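You operate a simulated robot arm through the tools that you are given. There is no shell and no other tool.

You are at the controls of a simulated robot arm. One attempt, no reset.

JOB
Set the gold and silver spring collars to 10 mm and latch them.
Fine: each collar latch opens before its collar turns and shuts after.

The check looks at the end state, three seconds after you hand in, the way a careful person would. Anything else that was tipped, shoved, dropped, spilled or broken makes it a failure.

ROBOT AND FRAMES
A 7-joint arm with a three-finger gripper, fixed in place. Base frame: the origin is on the floor under the middle of its stand, x ahead of it, y to its left, z up. Units: cm, degrees, N and s.
With the tool pointing down near the work surface it reaches from about 10 to 86 cm from the base axis. Its first joint turns from -166.0 to 166.0 degrees. Payload 2.94 kg.
Tool frame: the origin (TCP) lies between the finger pads and is the grasp point; the fingertips stand 3 cm ahead of it; z points along the fingers, y is the line along which they close. The gripper opens to 13.2 cm; its body begins 10.7 cm behind the TCP.
Orientation is told as [roll, pitch, yaw] about the base's x, y, z axes, in that order, counted from this pose: with the fingers straight down and closing along the base's y, the tool's x points along the base's -x, its y along +y and its z along -z.

CONTROLS
- The arm moves only by the tool drive_tool. Its argument "commands" is a list that holds one entry, the list of rows, each a list of 7 numbers: the turn, a rotation vector about the tool's x, y, z in degrees, then the shift along the tool's x, y, z in cm, then the opening, from 0 (shut) to 1 (fully open). In form: [[[rx, ry, rz, x, y, z, hand], ...]]. A call has 1 to 20 rows; each row shifts and turns the commanded pose from where the row before left it, along the tool's axes as they then stand. Each row takes 0.2 s and may step no farther than 5 cm and 8.6 degrees from the row before; otherwise, or with a gripper value out of range, the whole call is refused. A pose out of reach is approached as far as the arm can. The call stops where the force on the tool passes 90 N (or 10 N more than at its start, if that is more) or the arm is blocked; 0.2 s more then pass. Each finger travels about 3.74 cm/s and halts on what it meets, pressing with about 37 N; the grip force reading is that of the motor and also rises with nothing between the fingers. The clock runs only during rows and for 0.2 s after the last one: add rows that do not move to give the fingers time. The reply holds the time, the measured pose of the TCP, the force on the tool along the base axes, the opening and the grip force, in the units named above and with some noise, with the torque about the TCP (base axes, N m) and any sound that the robot's microphone picked up, and new pictures: "pictures" is both (left out), scene, wrist or none.
- Cameras (640 x 400 px; columns grow to the right, rows downward): "scene" is fixed at [22.07, -65.02, 200.92]; the picture's right is [0.95, -0.31, 0.00], its down [-0.13, -0.39, -0.91] and it looks along [0.29, 0.86, -0.42] (base axes); focal length 327 px, centre (320, 200). "wrist" rides on the gripper at [7.2, 0.3, -14.4] in the tool frame; the picture's right is [-0.04, 1.00, 0.00], its down [-0.88, -0.04, -0.48] and it looks along [-0.48, -0.02, 0.88] (tool axes); focal length 256 px, centre (320, 200). There is no depth. A picture from a camera that has moved, and an enlarged one, comes with that camera's place and axes in the base frame and with its lens.
- slide_trunk(by): moves the trunk up (or, below 0, down) by that many cm; the arm rides with it, the base frame stays. It gives what a move gives, with no picture.
- close_up(camera, box): a new picture of the part [left, top, right, bottom] of that camera's present view, enlarged. The clock stands still meanwhile.
- job_done(): hands the job in; it is judged then, once.

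Places have to be worked out from the pictures, the camera data and where the tool is seen. Open the gripper and draw the arm clear of the work before you hand the job in, unless the task says otherwise.

The tools are called after "Emit:" by a JSON object that holds its "name" and its "arguments". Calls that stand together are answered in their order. drive_tool: Moves the arm, as the interface text tells. Its arguments: {"type":"object","properties":{"commands":{"type":"array"},"pictures":{"type":"string","enum":["both","scene","wrist","none"]}},"required":["commands"]} The other tools are called the same way: slide_trunk (by) moves the trunk up or down; close_up (camera, box) takes an enlarged picture of a part of a camera's view; job_done () hands the job in.

At the start:

```text
t: 0.0
eef_pos: [44.8, 10.15, 162.08]
tool_rot: [0.1, 0.1, 0.0]
force: [-0.5, -0.4, 0.4]
wrist_torque: [-0.02, 0.0, 0.03]
finger_gap: 13.19
finger_force: 0.0
trunk travel left (down, up): [-47.5, 6.5]
```

scene: 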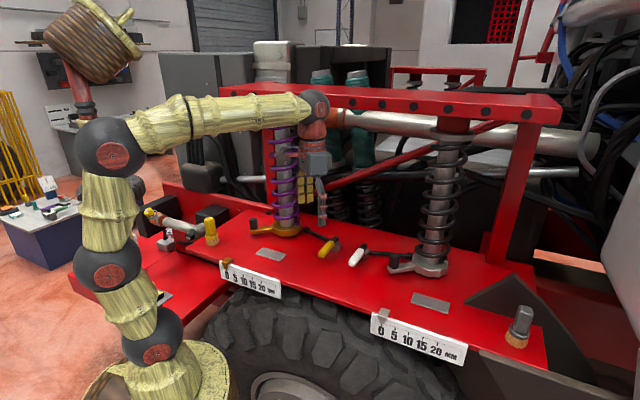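
wrist: 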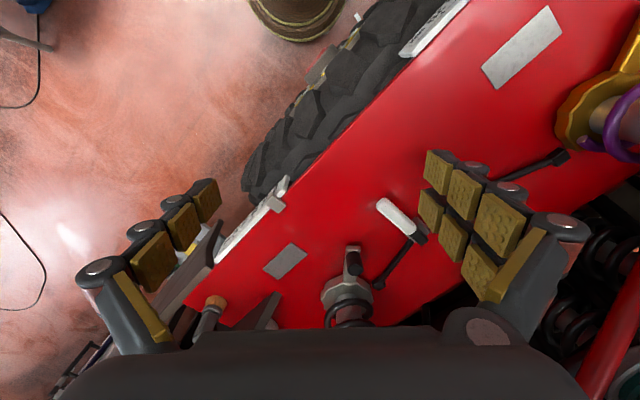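

I'll begin by looking closely at the two collars, the handles, latches and scales before moving anything.

Emit:
{"name": "close_up", "arguments": {"camera": "scene", "box": [200, 190, 360, 290]}}

Emit:
{"name": "close_up", "arguments": {"camera": "scene", "box": [340, 220, 500, 320]}}

Emit:
{"name": "close_up", "arguments": {"camera": "scene", "box": [340, 290, 500, 390]}}

Emit:
{"name": "close_up", "arguments": {"camera": "wrist", "box": [200, 180, 440, 330]}}

Emit:
{"name": "close_up", "arguments": {"camera": "wrist", "box": [400, 0, 640, 200]}}

Emit:
{"name": "close_up", "arguments": {"camera": "scene", "box": [120, 180, 280, 280]}}

```text
4.00 times, centred on (280, 240) of scene
camera zoom: at [22.07, -65.02, 200.92], right [0.95, -0.31, 0.0], down [-0.13, -0.39, -0.91], along [0.29, 0.86, -0.42], focal length 1309 px, centre (480, 40)
```

zoom: 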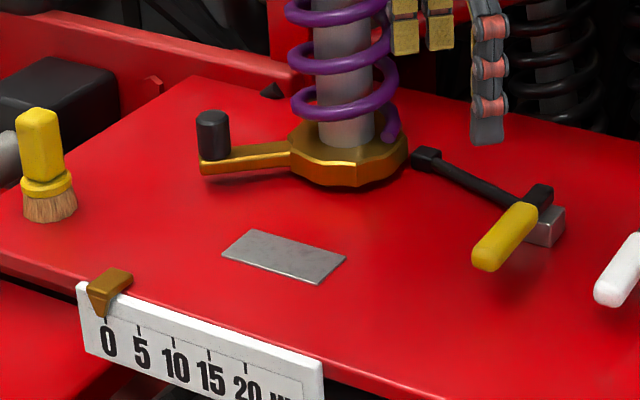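

```text
4.00 times, centred on (420, 270) of scene
camera zoom: at [22.07, -65.02, 200.92], right [0.95, -0.31, 0.0], down [-0.13, -0.39, -0.91], along [0.29, 0.86, -0.42], focal length 1309 px, centre (-80, -80)
```

zoom: 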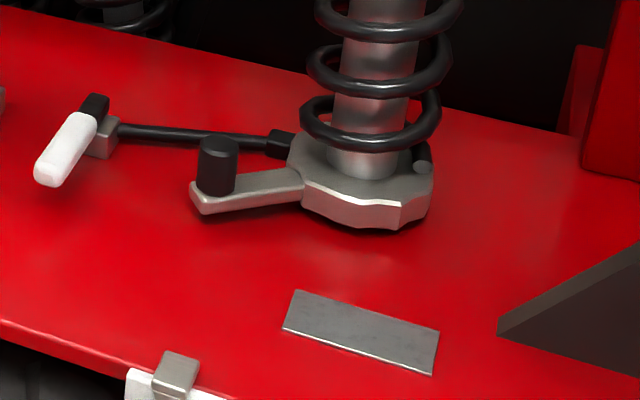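

```text
4.00 times, centred on (420, 340) of scene
camera zoom: at [22.07, -65.02, 200.92], right [0.95, -0.31, 0.0], down [-0.13, -0.39, -0.91], along [0.29, 0.86, -0.42], focal length 1309 px, centre (-80, -360)
```

zoom: 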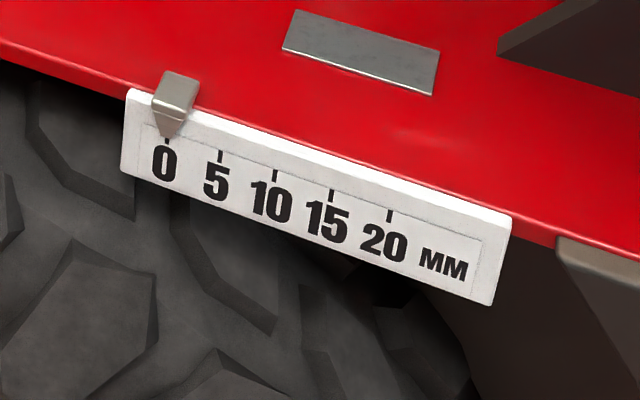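

```text
2.67 times, centred on (320, 255) of wrist
camera zoom: at [37.62, 10.39, 176.54], right [0.04, 1.0, 0.0], down [0.88, -0.04, 0.48], along [0.48, -0.02, -0.88], focal length 683 px, centre (320, 53)
```

zoom: 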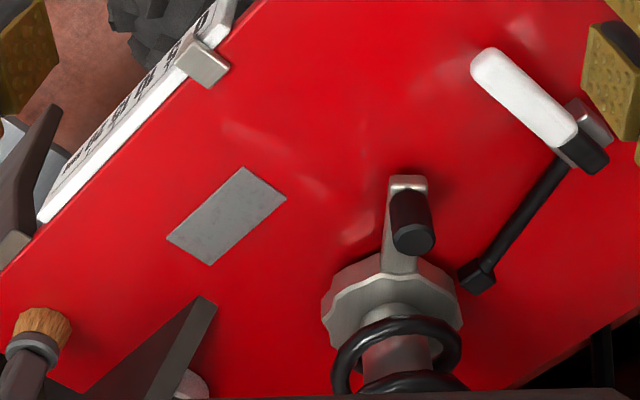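

```text
2.00 times, centred on (520, 100) of wrist
camera zoom: at [37.62, 10.39, 176.54], right [0.04, 1.0, 0.0], down [0.88, -0.04, 0.48], along [0.48, -0.02, -0.88], focal length 512 px, centre (-80, 400)
```

zoom: 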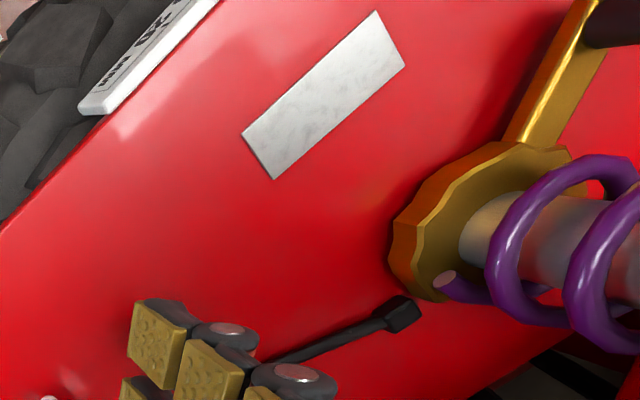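

```text
4.00 times, centred on (200, 230) of scene
camera zoom: at [22.07, -65.02, 200.92], right [0.95, -0.31, 0.0], down [-0.13, -0.39, -0.91], along [0.29, 0.86, -0.42], focal length 1309 px, centre (800, 80)
```

zoom: 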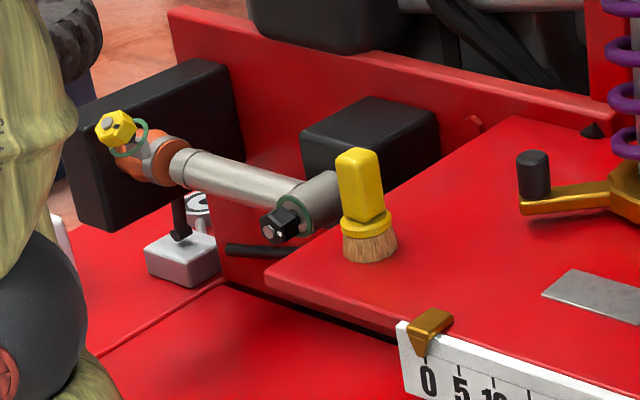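

The silver knob triangulates to about (76.5, 16, 136), the deck to z≈128.4, the silver collar axis to about (92, 15) and the gold one to about (48, 58). I'll bring the wrist camera over the silver latch to see how its lever is built.

Emit:
{"name": "drive_tool", "arguments": {"commands": [[[0, 0, 0, -1.9, 2.3, 2.5, 1], [0, 0, 0, -1.9, 2.3, 2.5, 1], [0, 0, 0, -1.9, 2.3, 2.5, 1], [0, 0, 0, -1.9, 2.3, 2.5, 1], [0, 0, 0, -1.8, 2.3, 2.5, 1], [0, 0, 0, -1.8, 2.3, 2.5, 1], [0, 0, 0, 0, 0, 0, 1]]], "pictures": "both"}}

```text
t: 1.6
eef_pos: [55.98, 23.94, 147.1]
tool_rot: [0.0, -0.1, 0.1]
force: [0.3, 0.8, -0.3]
wrist_torque: [0.02, -0.03, 0.0]
finger_gap: 13.2
finger_force: 0.1
trunk travel left (down, up): [-47.5, 6.5]
camera wrist: at [48.71, 24.24, 161.45], right [0.04, 1.0, 0.0], down [0.88, -0.04, 0.48], along [0.48, -0.02, -0.88], focal length 256 px, centre (320, 200)
```

scene: 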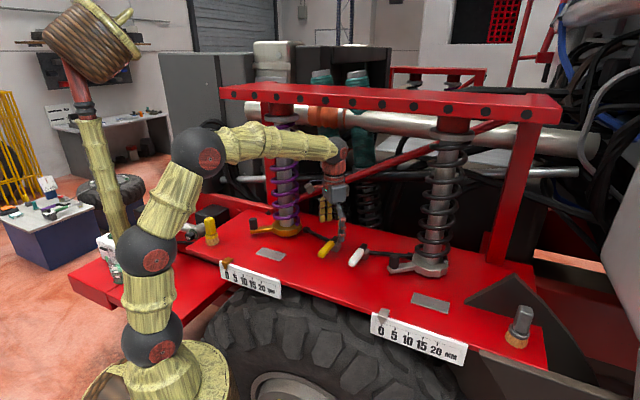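
wrist: 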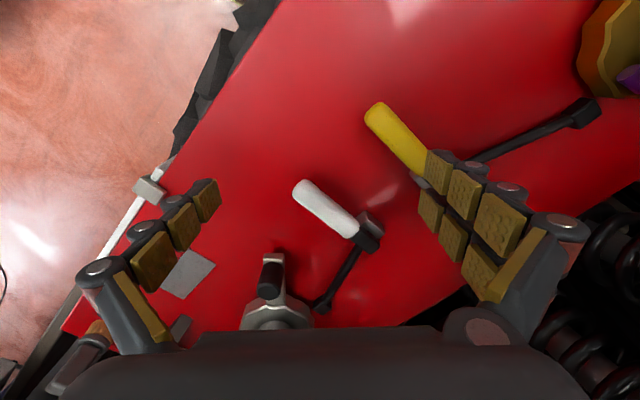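

Emit:
{"name": "close_up", "arguments": {"camera": "wrist", "box": [230, 150, 430, 340]}}

Emit:
{"name": "close_up", "arguments": {"camera": "scene", "box": [330, 230, 420, 290]}}

Emit:
{"name": "close_up", "arguments": {"camera": "scene", "box": [285, 215, 375, 275]}}

Emit:
{"name": "close_up", "arguments": {"camera": "wrist", "box": [340, 60, 640, 200]}}

```text
2.11 times, centred on (330, 245) of wrist
camera zoom: at [48.71, 24.24, 161.45], right [0.04, 1.0, 0.0], down [0.88, -0.04, 0.48], along [0.48, -0.02, -0.88], focal length 539 px, centre (299, 105)
```

zoom: 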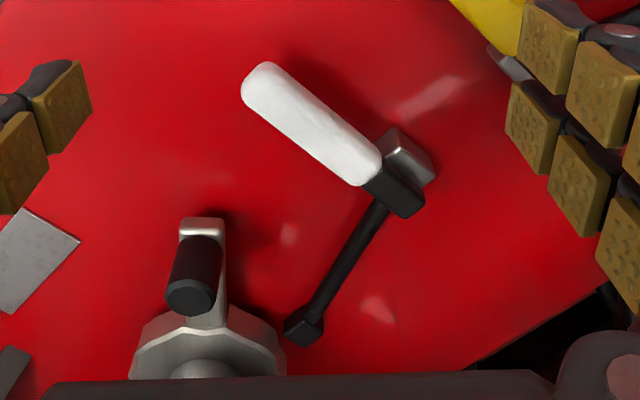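

```text
6.67 times, centred on (375, 260) of scene
camera zoom: at [22.07, -65.02, 200.92], right [0.95, -0.31, 0.0], down [-0.13, -0.39, -0.91], along [0.29, 0.86, -0.42], focal length 2182 px, centre (-47, -200)
```

zoom: 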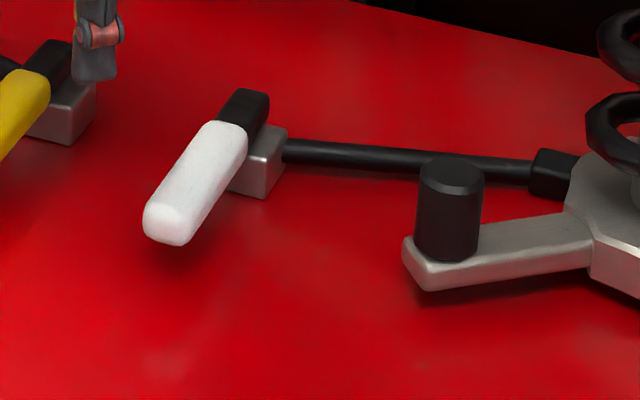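

```text
6.67 times, centred on (330, 245) of scene
camera zoom: at [22.07, -65.02, 200.92], right [0.95, -0.31, 0.0], down [-0.13, -0.39, -0.91], along [0.29, 0.86, -0.42], focal length 2182 px, centre (253, -100)
```

zoom: 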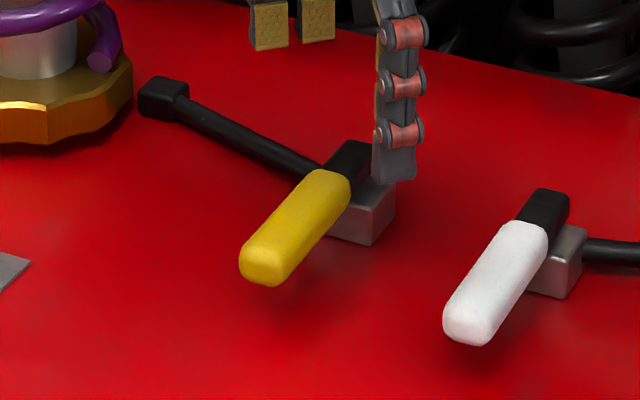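

```text
2.13 times, centred on (490, 130) of wrist
camera zoom: at [48.71, 24.24, 161.45], right [0.04, 1.0, 0.0], down [0.88, -0.04, 0.48], along [0.48, -0.02, -0.88], focal length 546 px, centre (-43, 349)
```

zoom: 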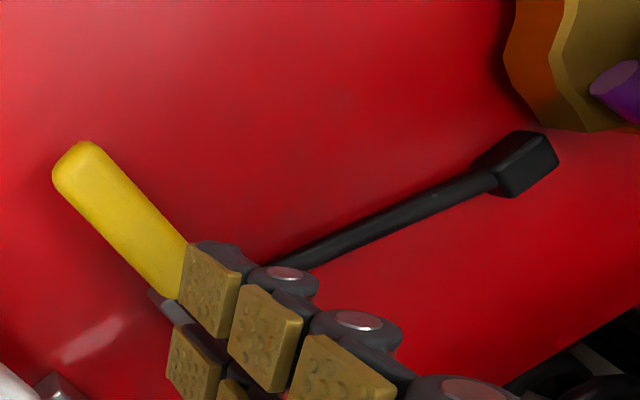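

The handle's black clevis sits on the grey block, and the rod runs low toward the collar, ending in a pad at about (88, 23, 129.4). I can't yet tell if the pad touches the silver collar, so I'm moving closer and staying under the beam.

Emit:
{"name": "drive_tool", "arguments": {"commands": [[[0, 0, 0, -3, -1, 1, 1], [0, 0, 0, -3, -1, 1, 1], [0, 0, 0, -3, -1, 1, 1], [0, 0, 0, -3, -1, 1, 1], [0, 0, 0, 0, 0, 0, 1]]], "pictures": "both"}}

Emit:
{"name": "close_up", "arguments": {"camera": "wrist", "box": [240, 180, 440, 340]}}

```text
t: 2.8
eef_pos: [67.98, 19.9, 143.22]
tool_rot: [0.0, -0.1, 0.0]
force: [-0.4, 0.0, 0.2]
wrist_torque: [-0.02, -0.07, 0.03]
finger_gap: 13.19
finger_force: 0.1
trunk travel left (down, up): [-47.5, 6.5]
camera wrist: at [60.69, 20.24, 157.51], right [0.04, 1.0, 0.0], down [0.88, -0.04, 0.48], along [0.48, -0.02, -0.88], focal length 256 px, centre (320, 200)
```

scene: 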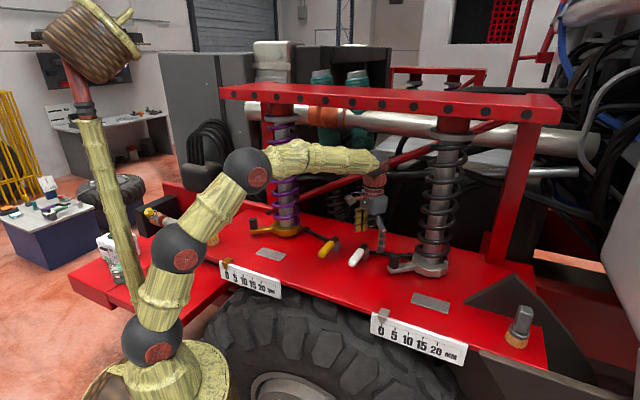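
wrist: 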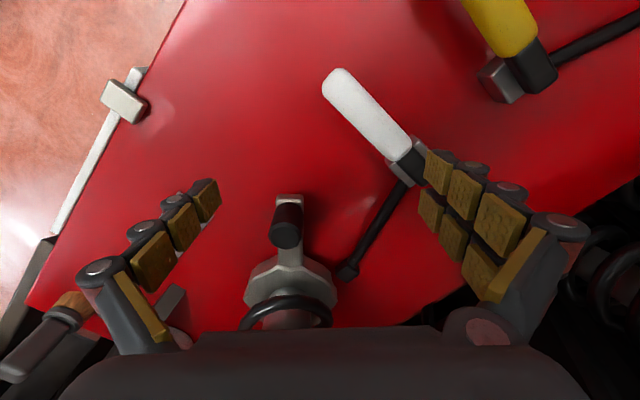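

```text
2.50 times, centred on (340, 260) of wrist
camera zoom: at [60.69, 20.24, 157.51], right [0.04, 1.0, 0.0], down [0.88, -0.04, 0.48], along [0.48, -0.02, -0.88], focal length 640 px, centre (270, 50)
```

zoom: 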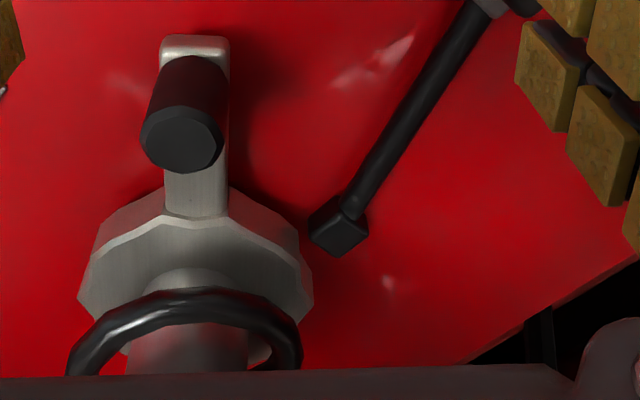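

Both latches are mirror images: handles horizontal at z≈132.3, pointing straight to the deck's front, with pivot blocks near (71.5, 30) and (62, 38). I'll zoom in on the gold latch pivot and the silver pointer to learn which way the levers hinge.

Emit:
{"name": "close_up", "arguments": {"camera": "wrist", "box": [440, 0, 640, 120]}}

Emit:
{"name": "close_up", "arguments": {"camera": "wrist", "box": [310, 50, 450, 200]}}

Emit:
{"name": "close_up", "arguments": {"camera": "scene", "box": [310, 230, 380, 275]}}

Emit:
{"name": "close_up", "arguments": {"camera": "scene", "box": [240, 210, 320, 260]}}

Emit:
{"name": "close_up", "arguments": {"camera": "scene", "box": [200, 70, 580, 290]}}

```text
3.20 times, centred on (540, 60) of wrist
camera zoom: at [60.69, 20.24, 157.51], right [0.04, 1.0, 0.0], down [0.88, -0.04, 0.48], along [0.48, -0.02, -0.88], focal length 819 px, centre (-384, 648)
```

zoom: 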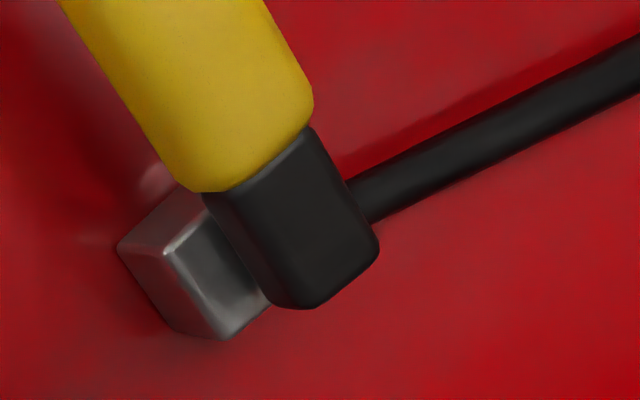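

```text
2.67 times, centred on (380, 125) of wrist
camera zoom: at [60.69, 20.24, 157.51], right [0.04, 1.0, 0.0], down [0.88, -0.04, 0.48], along [0.48, -0.02, -0.88], focal length 683 px, centre (160, 400)
```

zoom: 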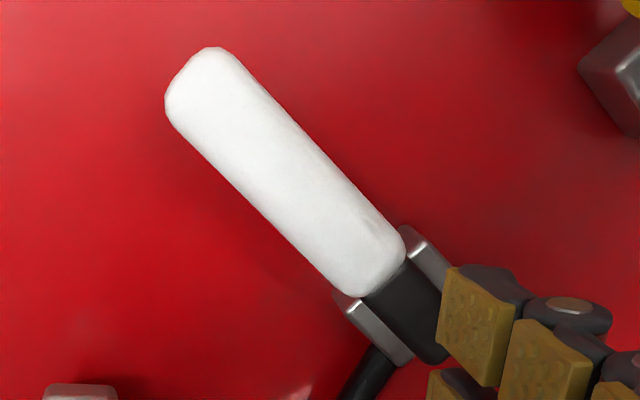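

```text
8.89 times, centred on (345, 252) of scene
camera zoom: at [22.07, -65.02, 200.92], right [0.95, -0.31, 0.0], down [-0.13, -0.39, -0.91], along [0.29, 0.86, -0.42], focal length 2909 px, centre (98, -267)
```

zoom: 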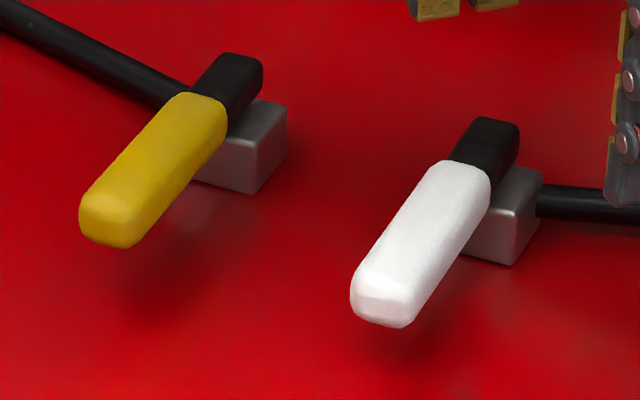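

```text
8.00 times, centred on (280, 235) of scene
camera zoom: at [22.07, -65.02, 200.92], right [0.95, -0.31, 0.0], down [-0.13, -0.39, -0.91], along [0.29, 0.86, -0.42], focal length 2618 px, centre (640, -80)
```

zoom: 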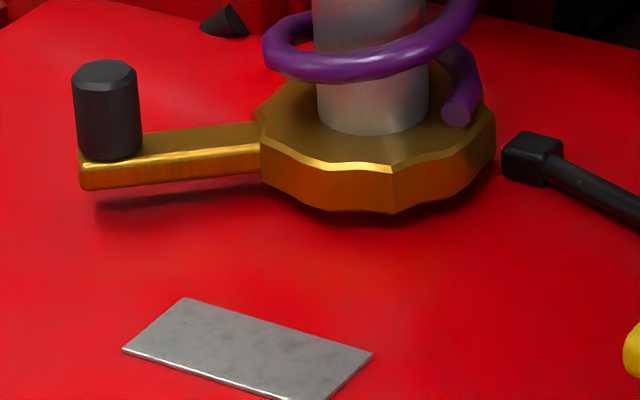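

```text
1.68 times, centred on (390, 180) of scene
camera zoom: at [22.07, -65.02, 200.92], right [0.95, -0.31, 0.0], down [-0.13, -0.39, -0.91], along [0.29, 0.86, -0.42], focal length 551 px, centre (202, 234)
```

zoom: 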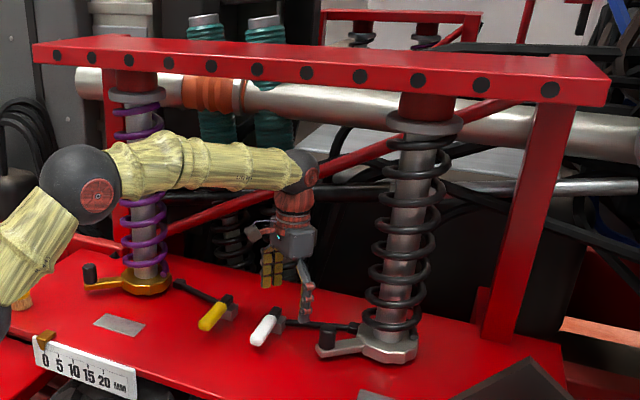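

Both handles are flat bars on top of their pivot blocks, mirrored and in the same state. I'll turn the tool 45° so the fingers close across the white handle, keep a smaller opening, and check the view from above it.

Emit:
{"name": "drive_tool", "arguments": {"commands": [[[0, 0, -7.5, 0, 0, 0, 0.8], [0, 0, -7.5, 0, 0, 0, 0.7], [0, 0, -7.5, 0, 0, 0, 0.6], [0, 0, -7.5, 0, 0, 0, 0.55], [0, 0, -7.5, 0, 0, 0, 0.55], [0, 0, -7.5, 0, 0, 0, 0.55], [0, 0, 0, 0, 0, 0, 0.55], [0, 0, 0, 0, 0, 0, 0.55]]], "pictures": "both"}}

```text
t: 4.6
eef_pos: [68.2, 19.9, 143.14]
tool_rot: [0.0, -0.1, 45.2]
force: [0.7, 0.4, 0.1]
wrist_torque: [-0.01, -0.03, 0.0]
finger_gap: 7.26
finger_force: 0.0
trunk travel left (down, up): [-47.5, 6.5]
camera wrist: at [62.78, 15.01, 157.5], right [-0.68, 0.74, 0.0], down [0.65, 0.6, 0.48], along [0.35, 0.32, -0.88], focal length 256 px, centre (320, 200)
```

scene: 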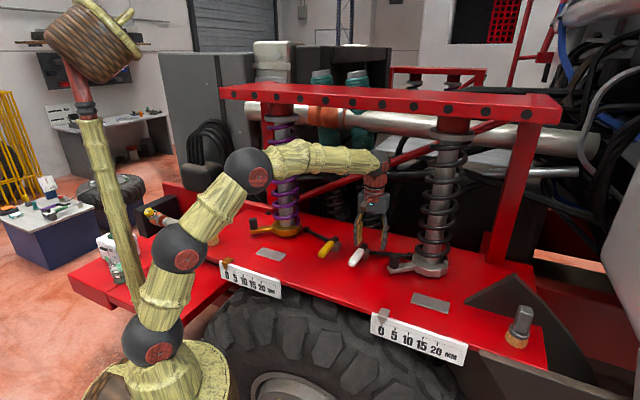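
wrist: 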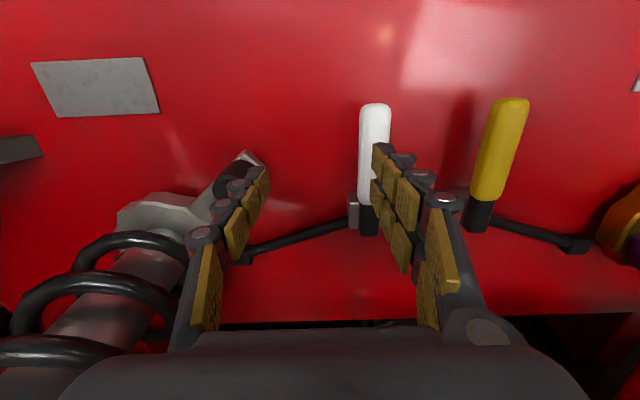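

This view shows the white handle running from about (62.1, 21.2) to (69.4, 28.8). I'll shift the tool over its middle and come partway down.

Emit:
{"name": "drive_tool", "arguments": {"commands": [[[0, 0, 0, -0.74, 2.65, 0, 0.5], [0, 0, 0, -0.74, 2.65, 0, 0.5], [0, 0, 0, 0, 0, 2, 0.5], [0, 0, 0, 0, 0, 2, 0.5], [0, 0, 0, 0, 0, 0, 0.5]]], "pictures": "both"}}

Emit:
{"name": "close_up", "arguments": {"camera": "scene", "box": [310, 190, 430, 280]}}

```text
t: 5.8
eef_pos: [65.41, 24.75, 139.21]
tool_rot: [0.1, 0.0, 45.1]
force: [0.3, -0.3, 0.1]
wrist_torque: [-0.04, 0.0, 0.03]
finger_gap: 6.61
finger_force: 0.0
trunk travel left (down, up): [-47.5, 6.5]
camera wrist: at [60.01, 19.81, 153.55], right [-0.68, 0.74, 0.0], down [0.65, 0.6, 0.48], along [0.35, 0.32, -0.88], focal length 256 px, centre (320, 200)
```

scene: 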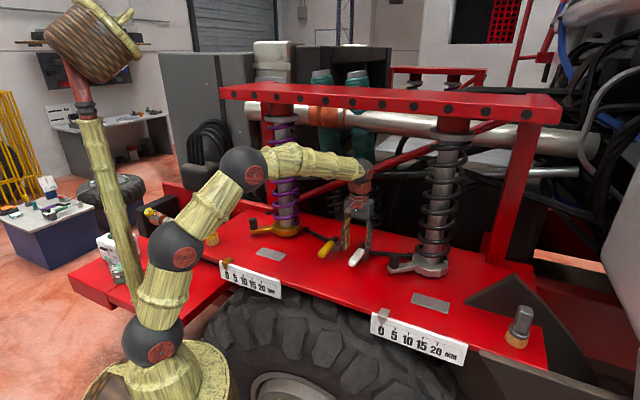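
wrist: 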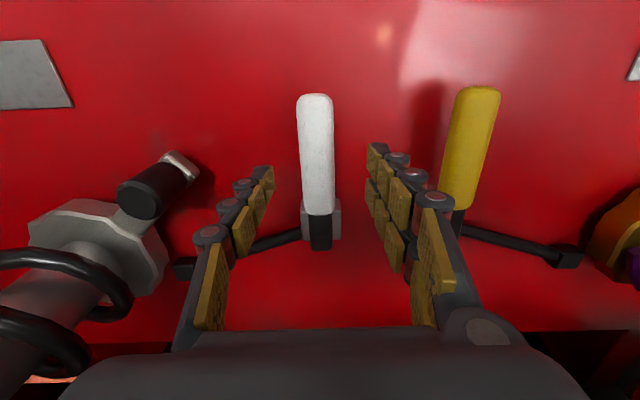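

```text
4.44 times, centred on (370, 235) of scene
camera zoom: at [22.07, -65.02, 200.92], right [0.95, -0.31, 0.0], down [-0.13, -0.39, -0.91], along [0.29, 0.86, -0.42], focal length 1455 px, centre (98, 44)
```

zoom: 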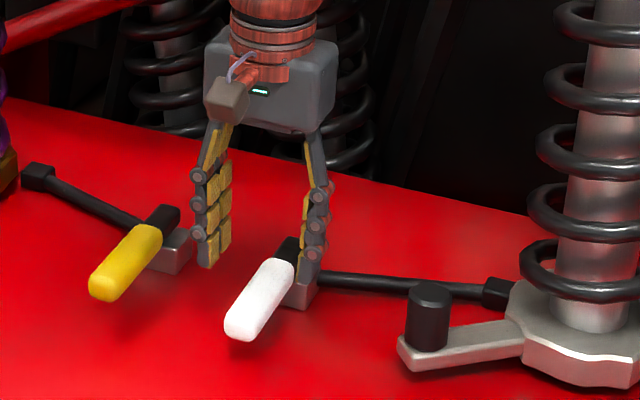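

The handle is centred between the fingers. I'm lowering 6 cm, which puts the fingertips at about z 130.2 over the 128.4 deck, then closing to a loose gap.

Emit:
{"name": "drive_tool", "arguments": {"commands": [[[0, 0, 0, 0, 0, 2, 0.5], [0, 0, 0, 0, 0, 2, 0.5], [0, 0, 0, 0, 0, 1.5, 0.5], [0, 0, 0, 0, 0, 0, 0.4], [0, 0, 0, 0, 0, 0, 0.32], [0, 0, 0, 0, 0, 0, 0.32]]], "pictures": "both"}}

Emit:
{"name": "close_up", "arguments": {"camera": "scene", "box": [310, 190, 430, 280]}}

```text
t: 7.2
eef_pos: [65.45, 24.69, 133.64]
tool_rot: [0.0, 0.0, 45.0]
force: [0.1, -0.1, -0.7]
wrist_torque: [-0.02, -0.03, 0.01]
finger_gap: 4.22
finger_force: 0.1
trunk travel left (down, up): [-47.5, 6.5]
camera wrist: at [60.03, 19.8, 148.03], right [-0.68, 0.74, 0.0], down [0.65, 0.6, 0.48], along [0.35, 0.32, -0.88], focal length 256 px, centre (320, 200)
```

scene: 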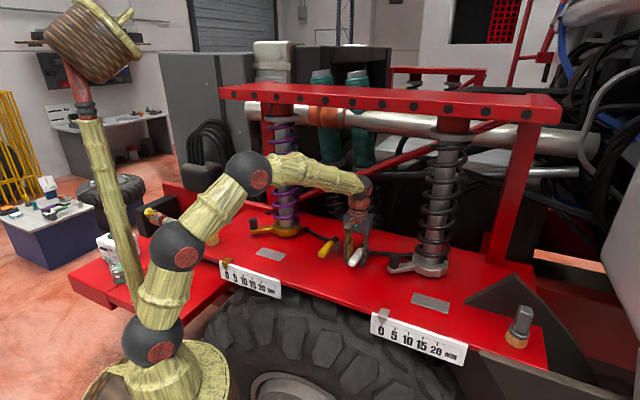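
wrist: 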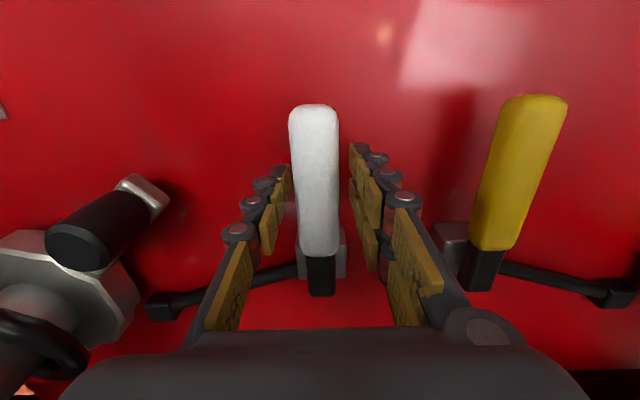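

```text
4.44 times, centred on (370, 235) of scene
camera zoom: at [22.07, -65.02, 200.92], right [0.95, -0.31, 0.0], down [-0.13, -0.39, -0.91], along [0.29, 0.86, -0.42], focal length 1455 px, centre (98, 44)
```

zoom: 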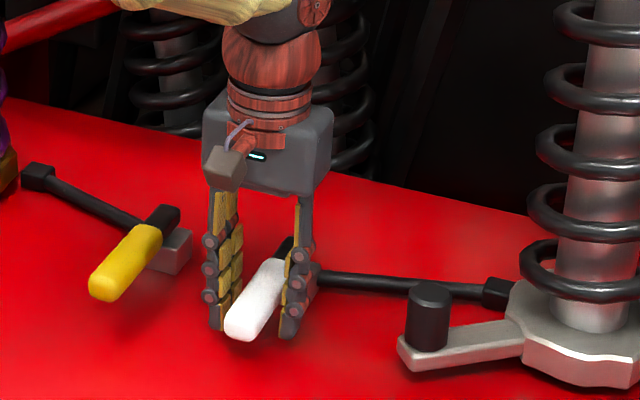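

The handle is inside the fingers, so I'm closing on it gently and reading where the fingers stop.

Emit:
{"name": "drive_tool", "arguments": {"commands": [[[0, 0, 0, 0, 0, 0, 0.25], [0, 0, 0, 0, 0, 0, 0.2], [0, 0, 0, 0, 0, 0, 0.15], [0, 0, 0, 0, 0, 0, 0.15], [0, 0, 0, 0, 0, 0, 0.15]]], "pictures": "wrist"}}

```text
t: 8.4
eef_pos: [65.5, 24.61, 133.64]
tool_rot: [0.1, 0.0, 45.0]
force: [7.4, -6.9, -1.1]
wrist_torque: [-0.05, -0.03, -0.01]
finger_gap: 2.66
finger_force: 41.1
trunk travel left (down, up): [-47.5, 6.5]
camera wrist: at [60.17, 19.68, 148.01], right [-0.68, 0.74, 0.0], down [0.65, 0.59, 0.48], along [0.35, 0.32, -0.88], focal length 256 px, centre (320, 200)
```

wrist: 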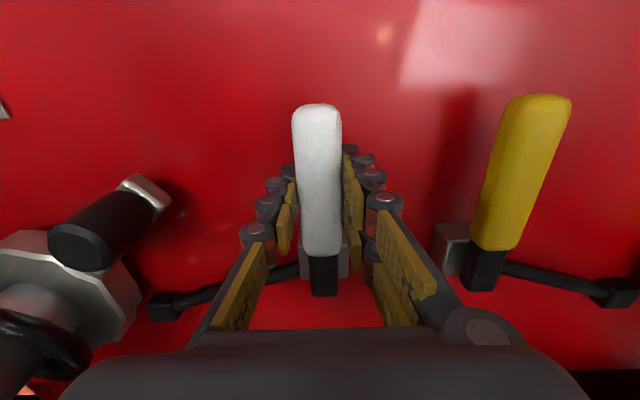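

The grip is on (2.66 cm), with about 10 N of resistance toward the gold side. I'll test with a very small lift first.

Emit:
{"name": "drive_tool", "arguments": {"commands": [[[0, 0, 0, 0, 0, -0.2, 0.15], [0, 0, 0, 0, 0, -0.2, 0.15]]], "pictures": "none"}}

```text
t: 9.0
eef_pos: [65.58, 24.68, 133.65]
tool_rot: [0.2, 0.4, 45.0]
force: [9.8, -8.4, -18.4]
wrist_torque: [-0.93, 0.8, 0.02]
finger_gap: 2.64
finger_force: 45.4
trunk travel left (down, up): [-47.5, 6.5]
```

The reaction was about 17 N downward, acting 7 cm back, right at the pivot and with no moment there. That fits a hinge on a horizontal axis, meaning a lift-up lever. I'll try a 5° arc about the pivot and watch the forces.

Emit:
{"name": "drive_tool", "arguments": {"commands": [[[0, 2.5, 0, -0.05, 0, -0.1, 0.15], [0, 2.5, 0, -0.05, 0, -0.2, 0.15], [0, 0, 0, 0, 0, 0, 0.15]]], "pictures": "both"}}

```text
t: 9.8
eef_pos: [65.53, 24.61, 134.34]
tool_rot: [0.2, 5.0, 45.0]
force: [1.3, -14.6, -13.5]
wrist_torque: [-0.54, 0.79, -0.29]
finger_gap: 2.66
finger_force: 45.1
trunk travel left (down, up): [-47.5, 6.5]
camera wrist: at [61.14, 20.63, 149.32], right [-0.68, 0.74, 0.0], down [0.68, 0.62, 0.4], along [0.29, 0.27, -0.92], focal length 256 px, centre (320, 200)
```

scene: 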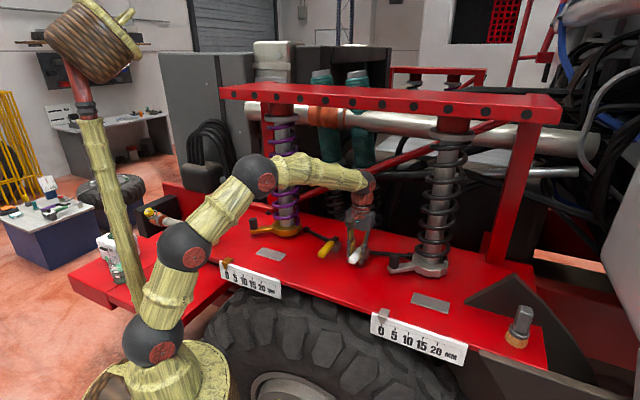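
wrist: 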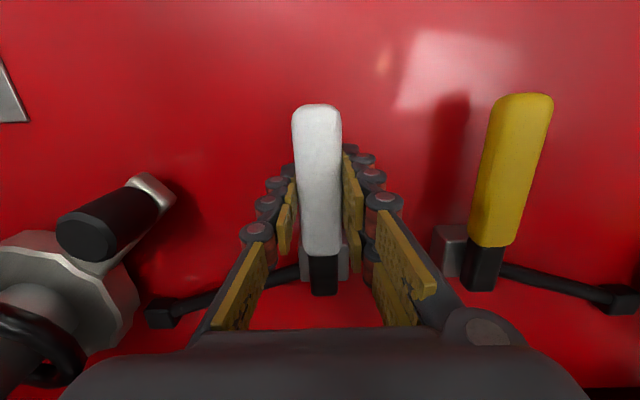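

The handle did follow the lift, rising 0.7 cm at 5° and staying fixed in the grip. I'll continue the arc with small corrections for the leftover forces.

Emit:
{"name": "drive_tool", "arguments": {"commands": [[[0, 2.5, 0, 0, -0.05, -0.25, 0.15], [0, 2.5, 0, 0, -0.05, -0.3, 0.15], [0, 2.5, 0, -0.02, 0, -0.31, 0.15], [0, 2.5, 0, -0.02, 0, -0.31, 0.15], [0, 0, 0, 0, 0, 0, 0.15]]], "pictures": "wrist"}}

```text
t: 11.0
eef_pos: [65.76, 24.79, 135.76]
tool_rot: [0.0, 15.1, 45.1]
force: [0.7, -6.3, -5.6]
wrist_torque: [-0.24, 0.28, -0.6]
finger_gap: 2.65
finger_force: 45.2
trunk travel left (down, up): [-47.5, 6.5]
camera wrist: at [63.21, 22.73, 151.36], right [-0.68, 0.74, -0.01], down [0.71, 0.66, 0.23], along [0.18, 0.15, -0.97], focal length 256 px, centre (320, 200)
```

wrist: 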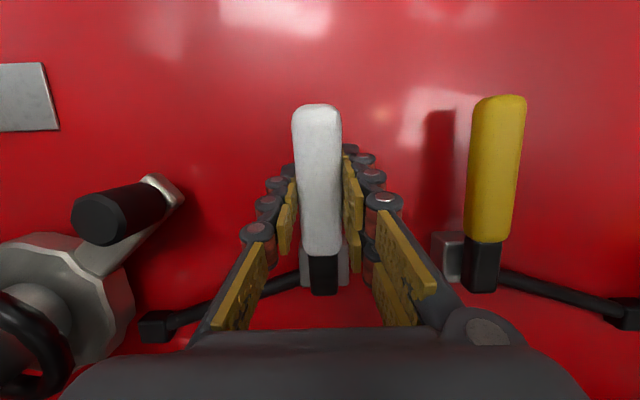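

Forces are low (about 6 N) and the lever is swinging up smoothly. I'm continuing the arc to roughly 45°.

Emit:
{"name": "drive_tool", "arguments": {"commands": [[[0, 3, 0, -0.04, -0.02, -0.37, 0.15], [0, 3, 0, -0.04, -0.02, -0.38, 0.15], [0, 3, 0, -0.04, -0.02, -0.38, 0.15], [0, 3, 0, -0.04, -0.02, -0.38, 0.15], [0, 3, 0, -0.04, 0, -0.38, 0.15], [0, 0, 0, 0, 0, 0, 0.15]]], "pictures": "none"}}

```text
t: 12.4
eef_pos: [66.37, 25.45, 137.19]
tool_rot: [0.1, 29.9, 45.0]
force: [0.1, -5.5, 9.7]
wrist_torque: [0.32, -0.28, -0.04]
finger_gap: 2.65
finger_force: 45.2
trunk travel left (down, up): [-47.5, 6.5]
```

The arc is tracking, with a slight upward push of about 10 N, so I'll lift a touch more per step and carry on to about 50°, then look.

Emit:
{"name": "drive_tool", "arguments": {"commands": [[[0, 3, 0, -0.04, -0.02, -0.45, 0.15], [0, 3, 0, -0.04, -0.02, -0.45, 0.15], [0, 3, 0, -0.04, -0.02, -0.42, 0.15], [0, 3, 0, -0.04, 0, -0.4, 0.15], [0, 3, 0, -0.04, 0, -0.4, 0.15], [0, 0, 0, 0, 0, 0, 0.15]]], "pictures": "both"}}

Emit:
{"name": "close_up", "arguments": {"camera": "scene", "box": [310, 170, 460, 290]}}

```text
t: 13.8
eef_pos: [64.09, 24.0, 136.38]
tool_rot: [0.2, 39.1, 45.0]
force: [17.5, -22.2, -2.7]
wrist_torque: [-0.14, 0.13, 0.17]
finger_gap: 3.87
finger_force: 14.7
out of reach, approached as far as the arm can: row 2, 3, 4, 5
trunk travel left (down, up): [-47.5, 6.5]
camera wrist: at [66.31, 26.67, 152.08], right [-0.68, 0.73, -0.02], down [0.72, 0.67, -0.19], along [-0.12, -0.14, -0.98], focal length 256 px, centre (320, 200)
```

scene: 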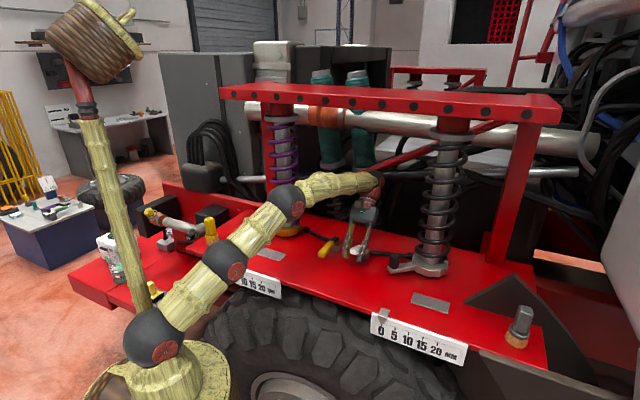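
wrist: 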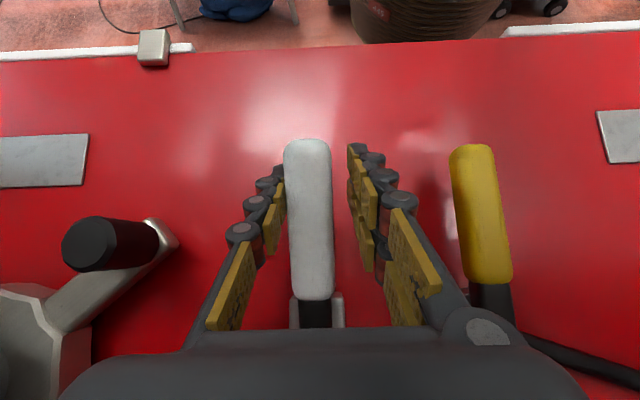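

```text
3.33 times, centred on (385, 230) of scene
camera zoom: at [22.07, -65.02, 200.92], right [0.95, -0.31, 0.0], down [-0.13, -0.39, -0.91], along [0.29, 0.86, -0.42], focal length 1091 px, centre (103, 100)
```

zoom: 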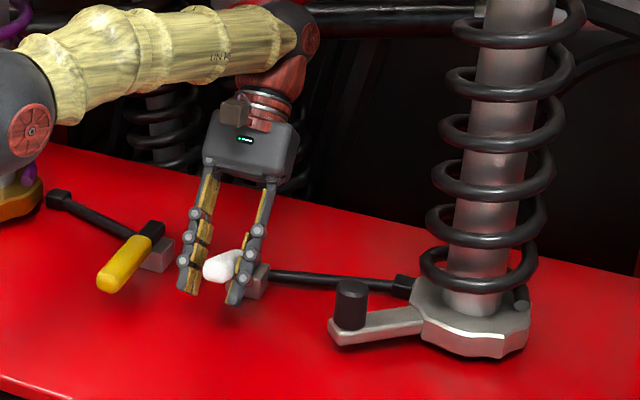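

Tilting the tool this way ran the arm out of reach and the grip slipped to 3.87 cm, with the handle raised about 35–40°. I'll open the fingers a little to release the side load and see if the handle stays up.

Emit:
{"name": "drive_tool", "arguments": {"commands": [[[0, 0, 0, 0, 0, 0, 0.4], [0, 0, 0, 0, 0, 0, 0.45], [0, 0, 0, 0, 0, 0, 0.45]]], "pictures": "both"}}

Emit:
{"name": "close_up", "arguments": {"camera": "scene", "box": [310, 190, 430, 280]}}

```text
t: 14.6
eef_pos: [63.92, 24.39, 136.59]
tool_rot: [0.1, 39.2, 45.0]
force: [-0.3, -0.4, 1.1]
wrist_torque: [0.05, -0.01, -0.05]
finger_gap: 5.95
finger_force: 0.1
trunk travel left (down, up): [-47.5, 6.5]
camera wrist: at [66.05, 27.06, 152.17], right [-0.68, 0.73, -0.03], down [0.72, 0.67, -0.18], along [-0.12, -0.14, -0.98], focal length 256 px, centre (320, 200)
```

scene: 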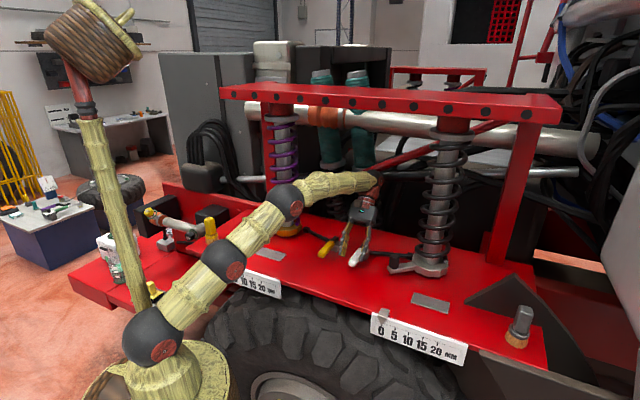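
wrist: 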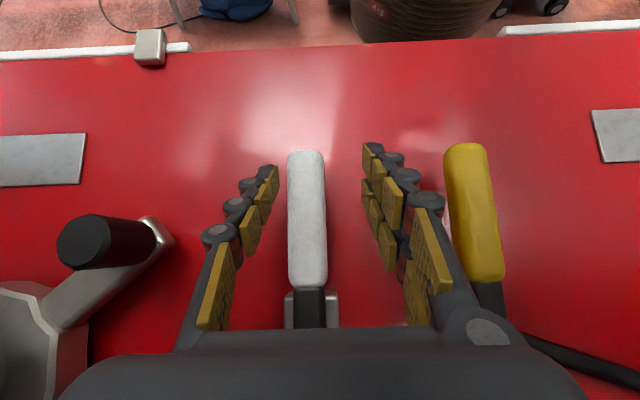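

```text
4.44 times, centred on (370, 235) of scene
camera zoom: at [22.07, -65.02, 200.92], right [0.95, -0.31, 0.0], down [-0.13, -0.39, -0.91], along [0.29, 0.86, -0.42], focal length 1455 px, centre (98, 44)
```

zoom: 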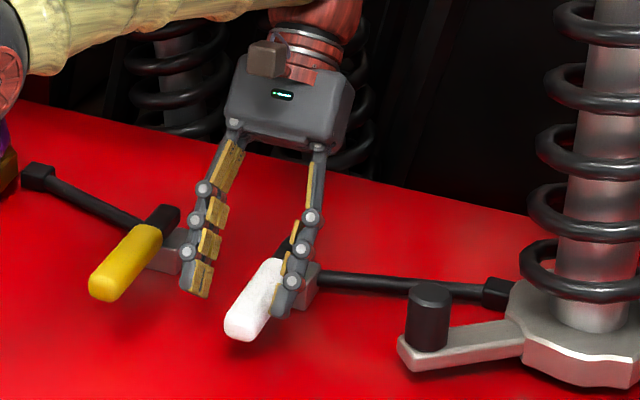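

The handle dropped back flat when released, so it has to be pushed up past vertical to stay open. I'll un-lean the tool and back up vertically, then approach from the front with one finger under the handle tip.

Emit:
{"name": "drive_tool", "arguments": {"commands": [[[0, -8, 0, 0.85, 0, -0.85, 0.45], [0, -8, 0, 0.72, 0, -0.96, 0.45], [0, -8, 0, 0.58, 0, -1.05, 0.45], [0, -8, 0, 0.43, 0, -1.12, 0.45], [0, -8, 0, 0.27, 0, -1.17, 0.45], [0, -5, 0, 0.1, 0, -1.2, 0.45], [0, 0, 0, 0, 0, -1.2, 0.45], [0, 0, 0, 0, 0, 0, 0.45]]], "pictures": "both"}}

```text
t: 16.4
eef_pos: [63.14, 23.73, 144.82]
tool_rot: [0.0, -6.1, 45.0]
force: [0.2, 0.4, -1.0]
wrist_torque: [-0.02, 0.02, -0.01]
finger_gap: 5.92
finger_force: 0.1
trunk travel left (down, up): [-47.5, 6.5]
camera wrist: at [56.82, 17.79, 158.39], right [-0.68, 0.74, 0.0], down [0.61, 0.56, 0.57], along [0.41, 0.39, -0.82], focal length 256 px, centre (320, 200)
```

scene: 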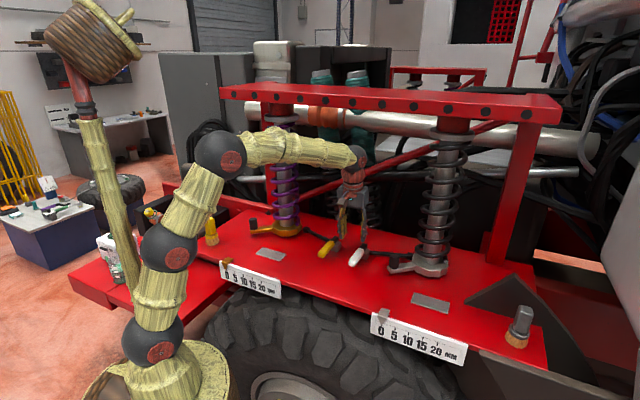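
wrist: 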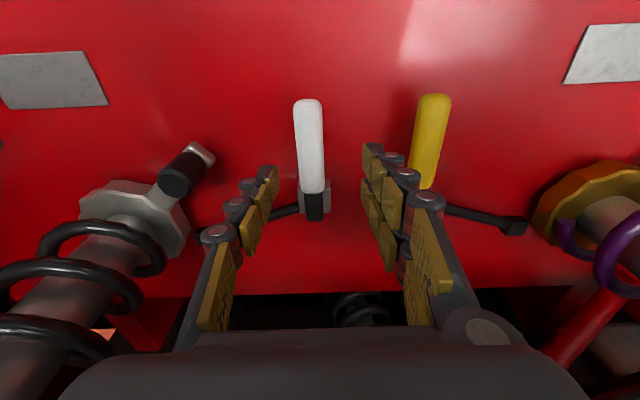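

The tool is clear and the handle is flat again. I'll level the tool and yaw to -45°, so the single finger ends up on the front side and can pass under the handle.

Emit:
{"name": "drive_tool", "arguments": {"commands": [[[0, 6, 0, 1, 0, 0, 0.45], [0, 0, 7.5, 1, 0, 0, 0.45], [0, 0, 7.5, 1, 0, 0, 0.45], [0, 0, 7.5, 0, 0, 0, 0.45], [0, 0, 7.5, 0, 0, 0, 0.45], [0, 0, 7.5, 0, 0, 0, 0.45], [0, 0, 7.5, 0, 0, 0, 0.45], [0, 0, 7.5, 0, 0, 0, 0.45], [0, 0, 7.5, 0, 0, 0, 0.45], [0, 0, 7.5, 0, 0, 0, 0.45], [0, 0, 7.5, 0, 0, 0, 0.45], [0, 0, 7.5, 0, 0, 0, 0.45], [0, 0, 7.5, 0, 0, 0, 0.45], [0, 0, 0, 0, 0, 0, 0.45]]], "pictures": "both"}}

```text
t: 19.4
eef_pos: [61.0, 21.72, 144.7]
tool_rot: [0.0, 0.1, -45.0]
force: [-0.3, 0.1, 0.3]
wrist_torque: [0.0, -0.01, 0.01]
finger_gap: 5.95
finger_force: 0.1
trunk travel left (down, up): [-47.5, 6.5]
camera wrist: at [56.11, 27.08, 159.08], right [0.74, 0.68, 0.0], down [0.59, -0.65, 0.48], along [0.32, -0.35, -0.88], focal length 256 px, centre (320, 200)
```

scene: 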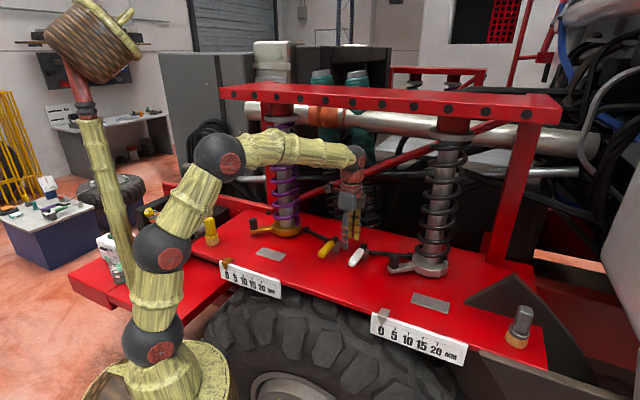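
wrist: 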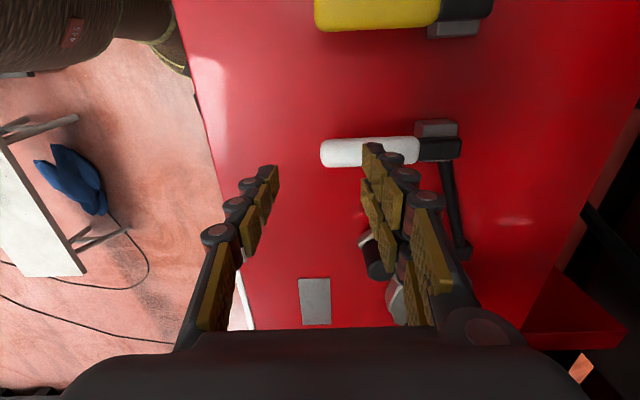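

The white handle sits at e1≈29.2 and its tip at e2≈58.8 in deck coordinates, where e1 runs along the deck and e2 runs back from its front. I'll back off toward the front edge and lean the tool 60° so the fingers point nearly level at the handle tip.

Emit:
{"name": "drive_tool", "arguments": {"commands": [[[0, 0, 0, -0.47, -2.8, 0, 0.45], [0, 0, 0, -0.47, -2.8, 0, 0.45], [0, 0, 0, -0.46, -2.8, 0, 0.45], [-7.5, 0, 0, 0, 0, 0, 0.45], [-7.5, 0, 0, 0, 0, 0, 0.45], [-7.5, 0, 0, 0, 0, 0, 0.45], [-7.5, 0, 0, 0, 0, 0, 0.45], [-7.5, 0, 0, 0, 0, 0, 0.45], [-7.5, 0, 0, 0, 0, 0, 0.45], [-7.5, 0, 0, 0, 0, 0, 0.45], [-7.5, 0, 0, 0, 0, 0, 0.45], [0, 0, 0, 0, 0, 0, 0.45]]], "pictures": "both"}}

Emit:
{"name": "close_up", "arguments": {"camera": "scene", "box": [270, 170, 430, 290]}}

```text
t: 22.0
eef_pos: [56.11, 14.81, 144.7]
tool_rot: [60.1, -0.1, -45.0]
force: [0.4, -0.2, -0.1]
wrist_torque: [0.01, -0.01, -0.03]
finger_gap: 5.96
finger_force: 0.0
trunk travel left (down, up): [-47.5, 6.5]
camera wrist: at [42.31, 11.17, 152.15], right [0.38, 0.32, 0.87], down [0.32, -0.93, 0.2], along [0.87, 0.2, -0.46], focal length 256 px, centre (320, 200)
```

scene: 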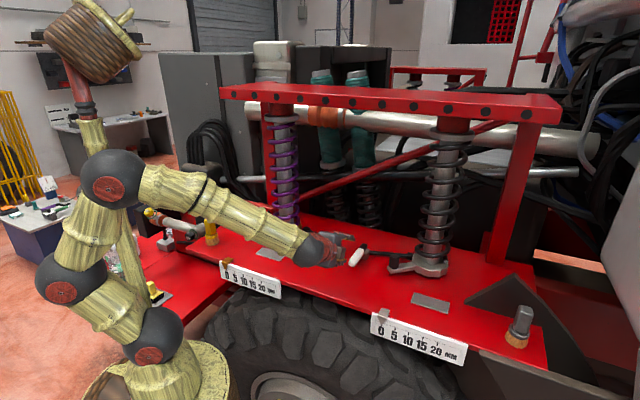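
wrist: 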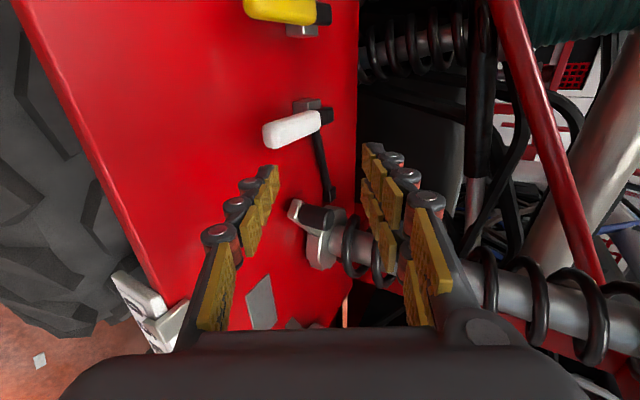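

```text
3.33 times, centred on (350, 230) of scene
camera zoom: at [22.07, -65.02, 200.92], right [0.95, -0.31, 0.0], down [-0.13, -0.39, -0.91], along [0.29, 0.86, -0.42], focal length 1091 px, centre (220, 100)
```

zoom: 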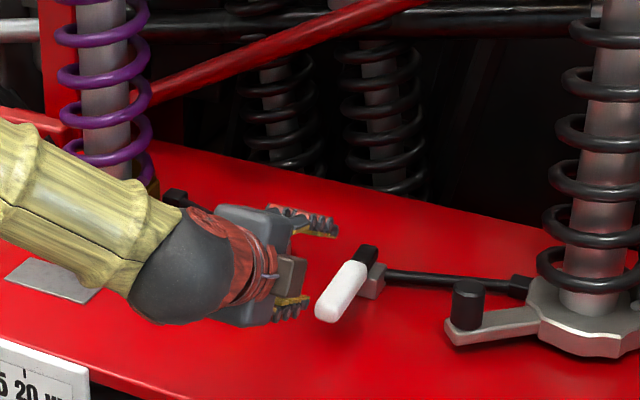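

The lean worked, with the TCP at e2≈50.2 and e1≈29.2, lined up with the handle. Next I'll drop to just in front of the handle tip.

Emit:
{"name": "drive_tool", "arguments": {"commands": [[[0, 0, 0, 0, -1.87, 2.56, 0.45], [0, 0, 0, 0, -1.87, 2.56, 0.45], [0, 0, 0, 0, -1.87, 2.56, 0.45], [0, 0, 0, 0, 0, 0, 0.45]]], "pictures": "both"}}

Emit:
{"name": "close_up", "arguments": {"camera": "scene", "box": [300, 210, 400, 285]}}

Emit:
{"name": "close_up", "arguments": {"camera": "wrist", "box": [200, 80, 420, 240]}}

```text
t: 23.0
eef_pos: [58.7, 17.34, 135.99]
tool_rot: [60.0, 0.0, -45.0]
force: [-0.5, 0.2, -0.3]
wrist_torque: [0.01, -0.01, -0.04]
finger_gap: 5.94
finger_force: 0.1
trunk travel left (down, up): [-47.5, 6.5]
camera wrist: at [44.8, 13.76, 143.41], right [0.38, 0.32, 0.87], down [0.32, -0.93, 0.21], along [0.87, 0.2, -0.46], focal length 256 px, centre (320, 200)
```

scene: 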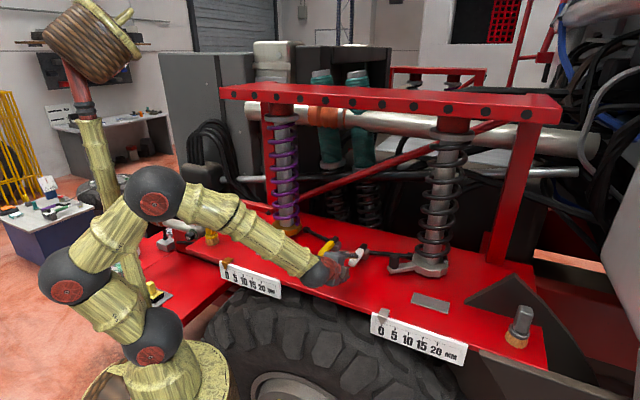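
wrist: 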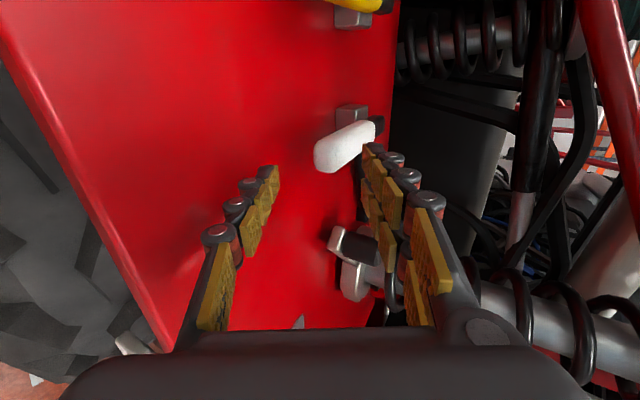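

```text
5.33 times, centred on (350, 248) of scene
camera zoom: at [22.07, -65.02, 200.92], right [0.95, -0.31, 0.0], down [-0.13, -0.39, -0.91], along [0.29, 0.86, -0.42], focal length 1746 px, centre (160, -53)
```

zoom: 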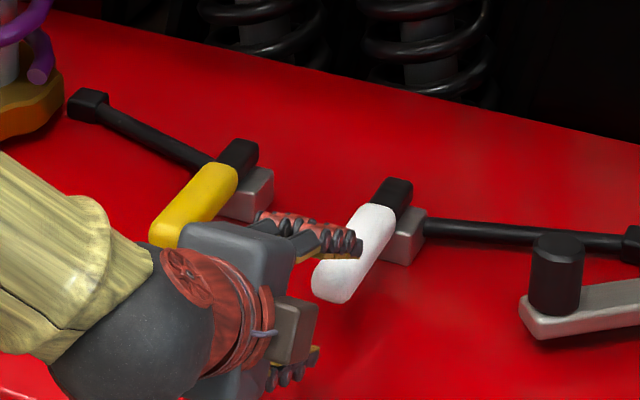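

```text
2.50 times, centred on (310, 160) of wrist
camera zoom: at [44.8, 13.76, 143.41], right [0.38, 0.32, 0.87], down [0.32, -0.93, 0.21], along [0.87, 0.2, -0.46], focal length 640 px, centre (345, 300)
```

zoom: 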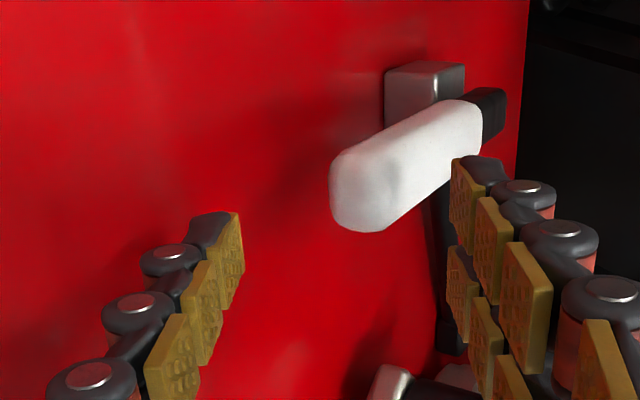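

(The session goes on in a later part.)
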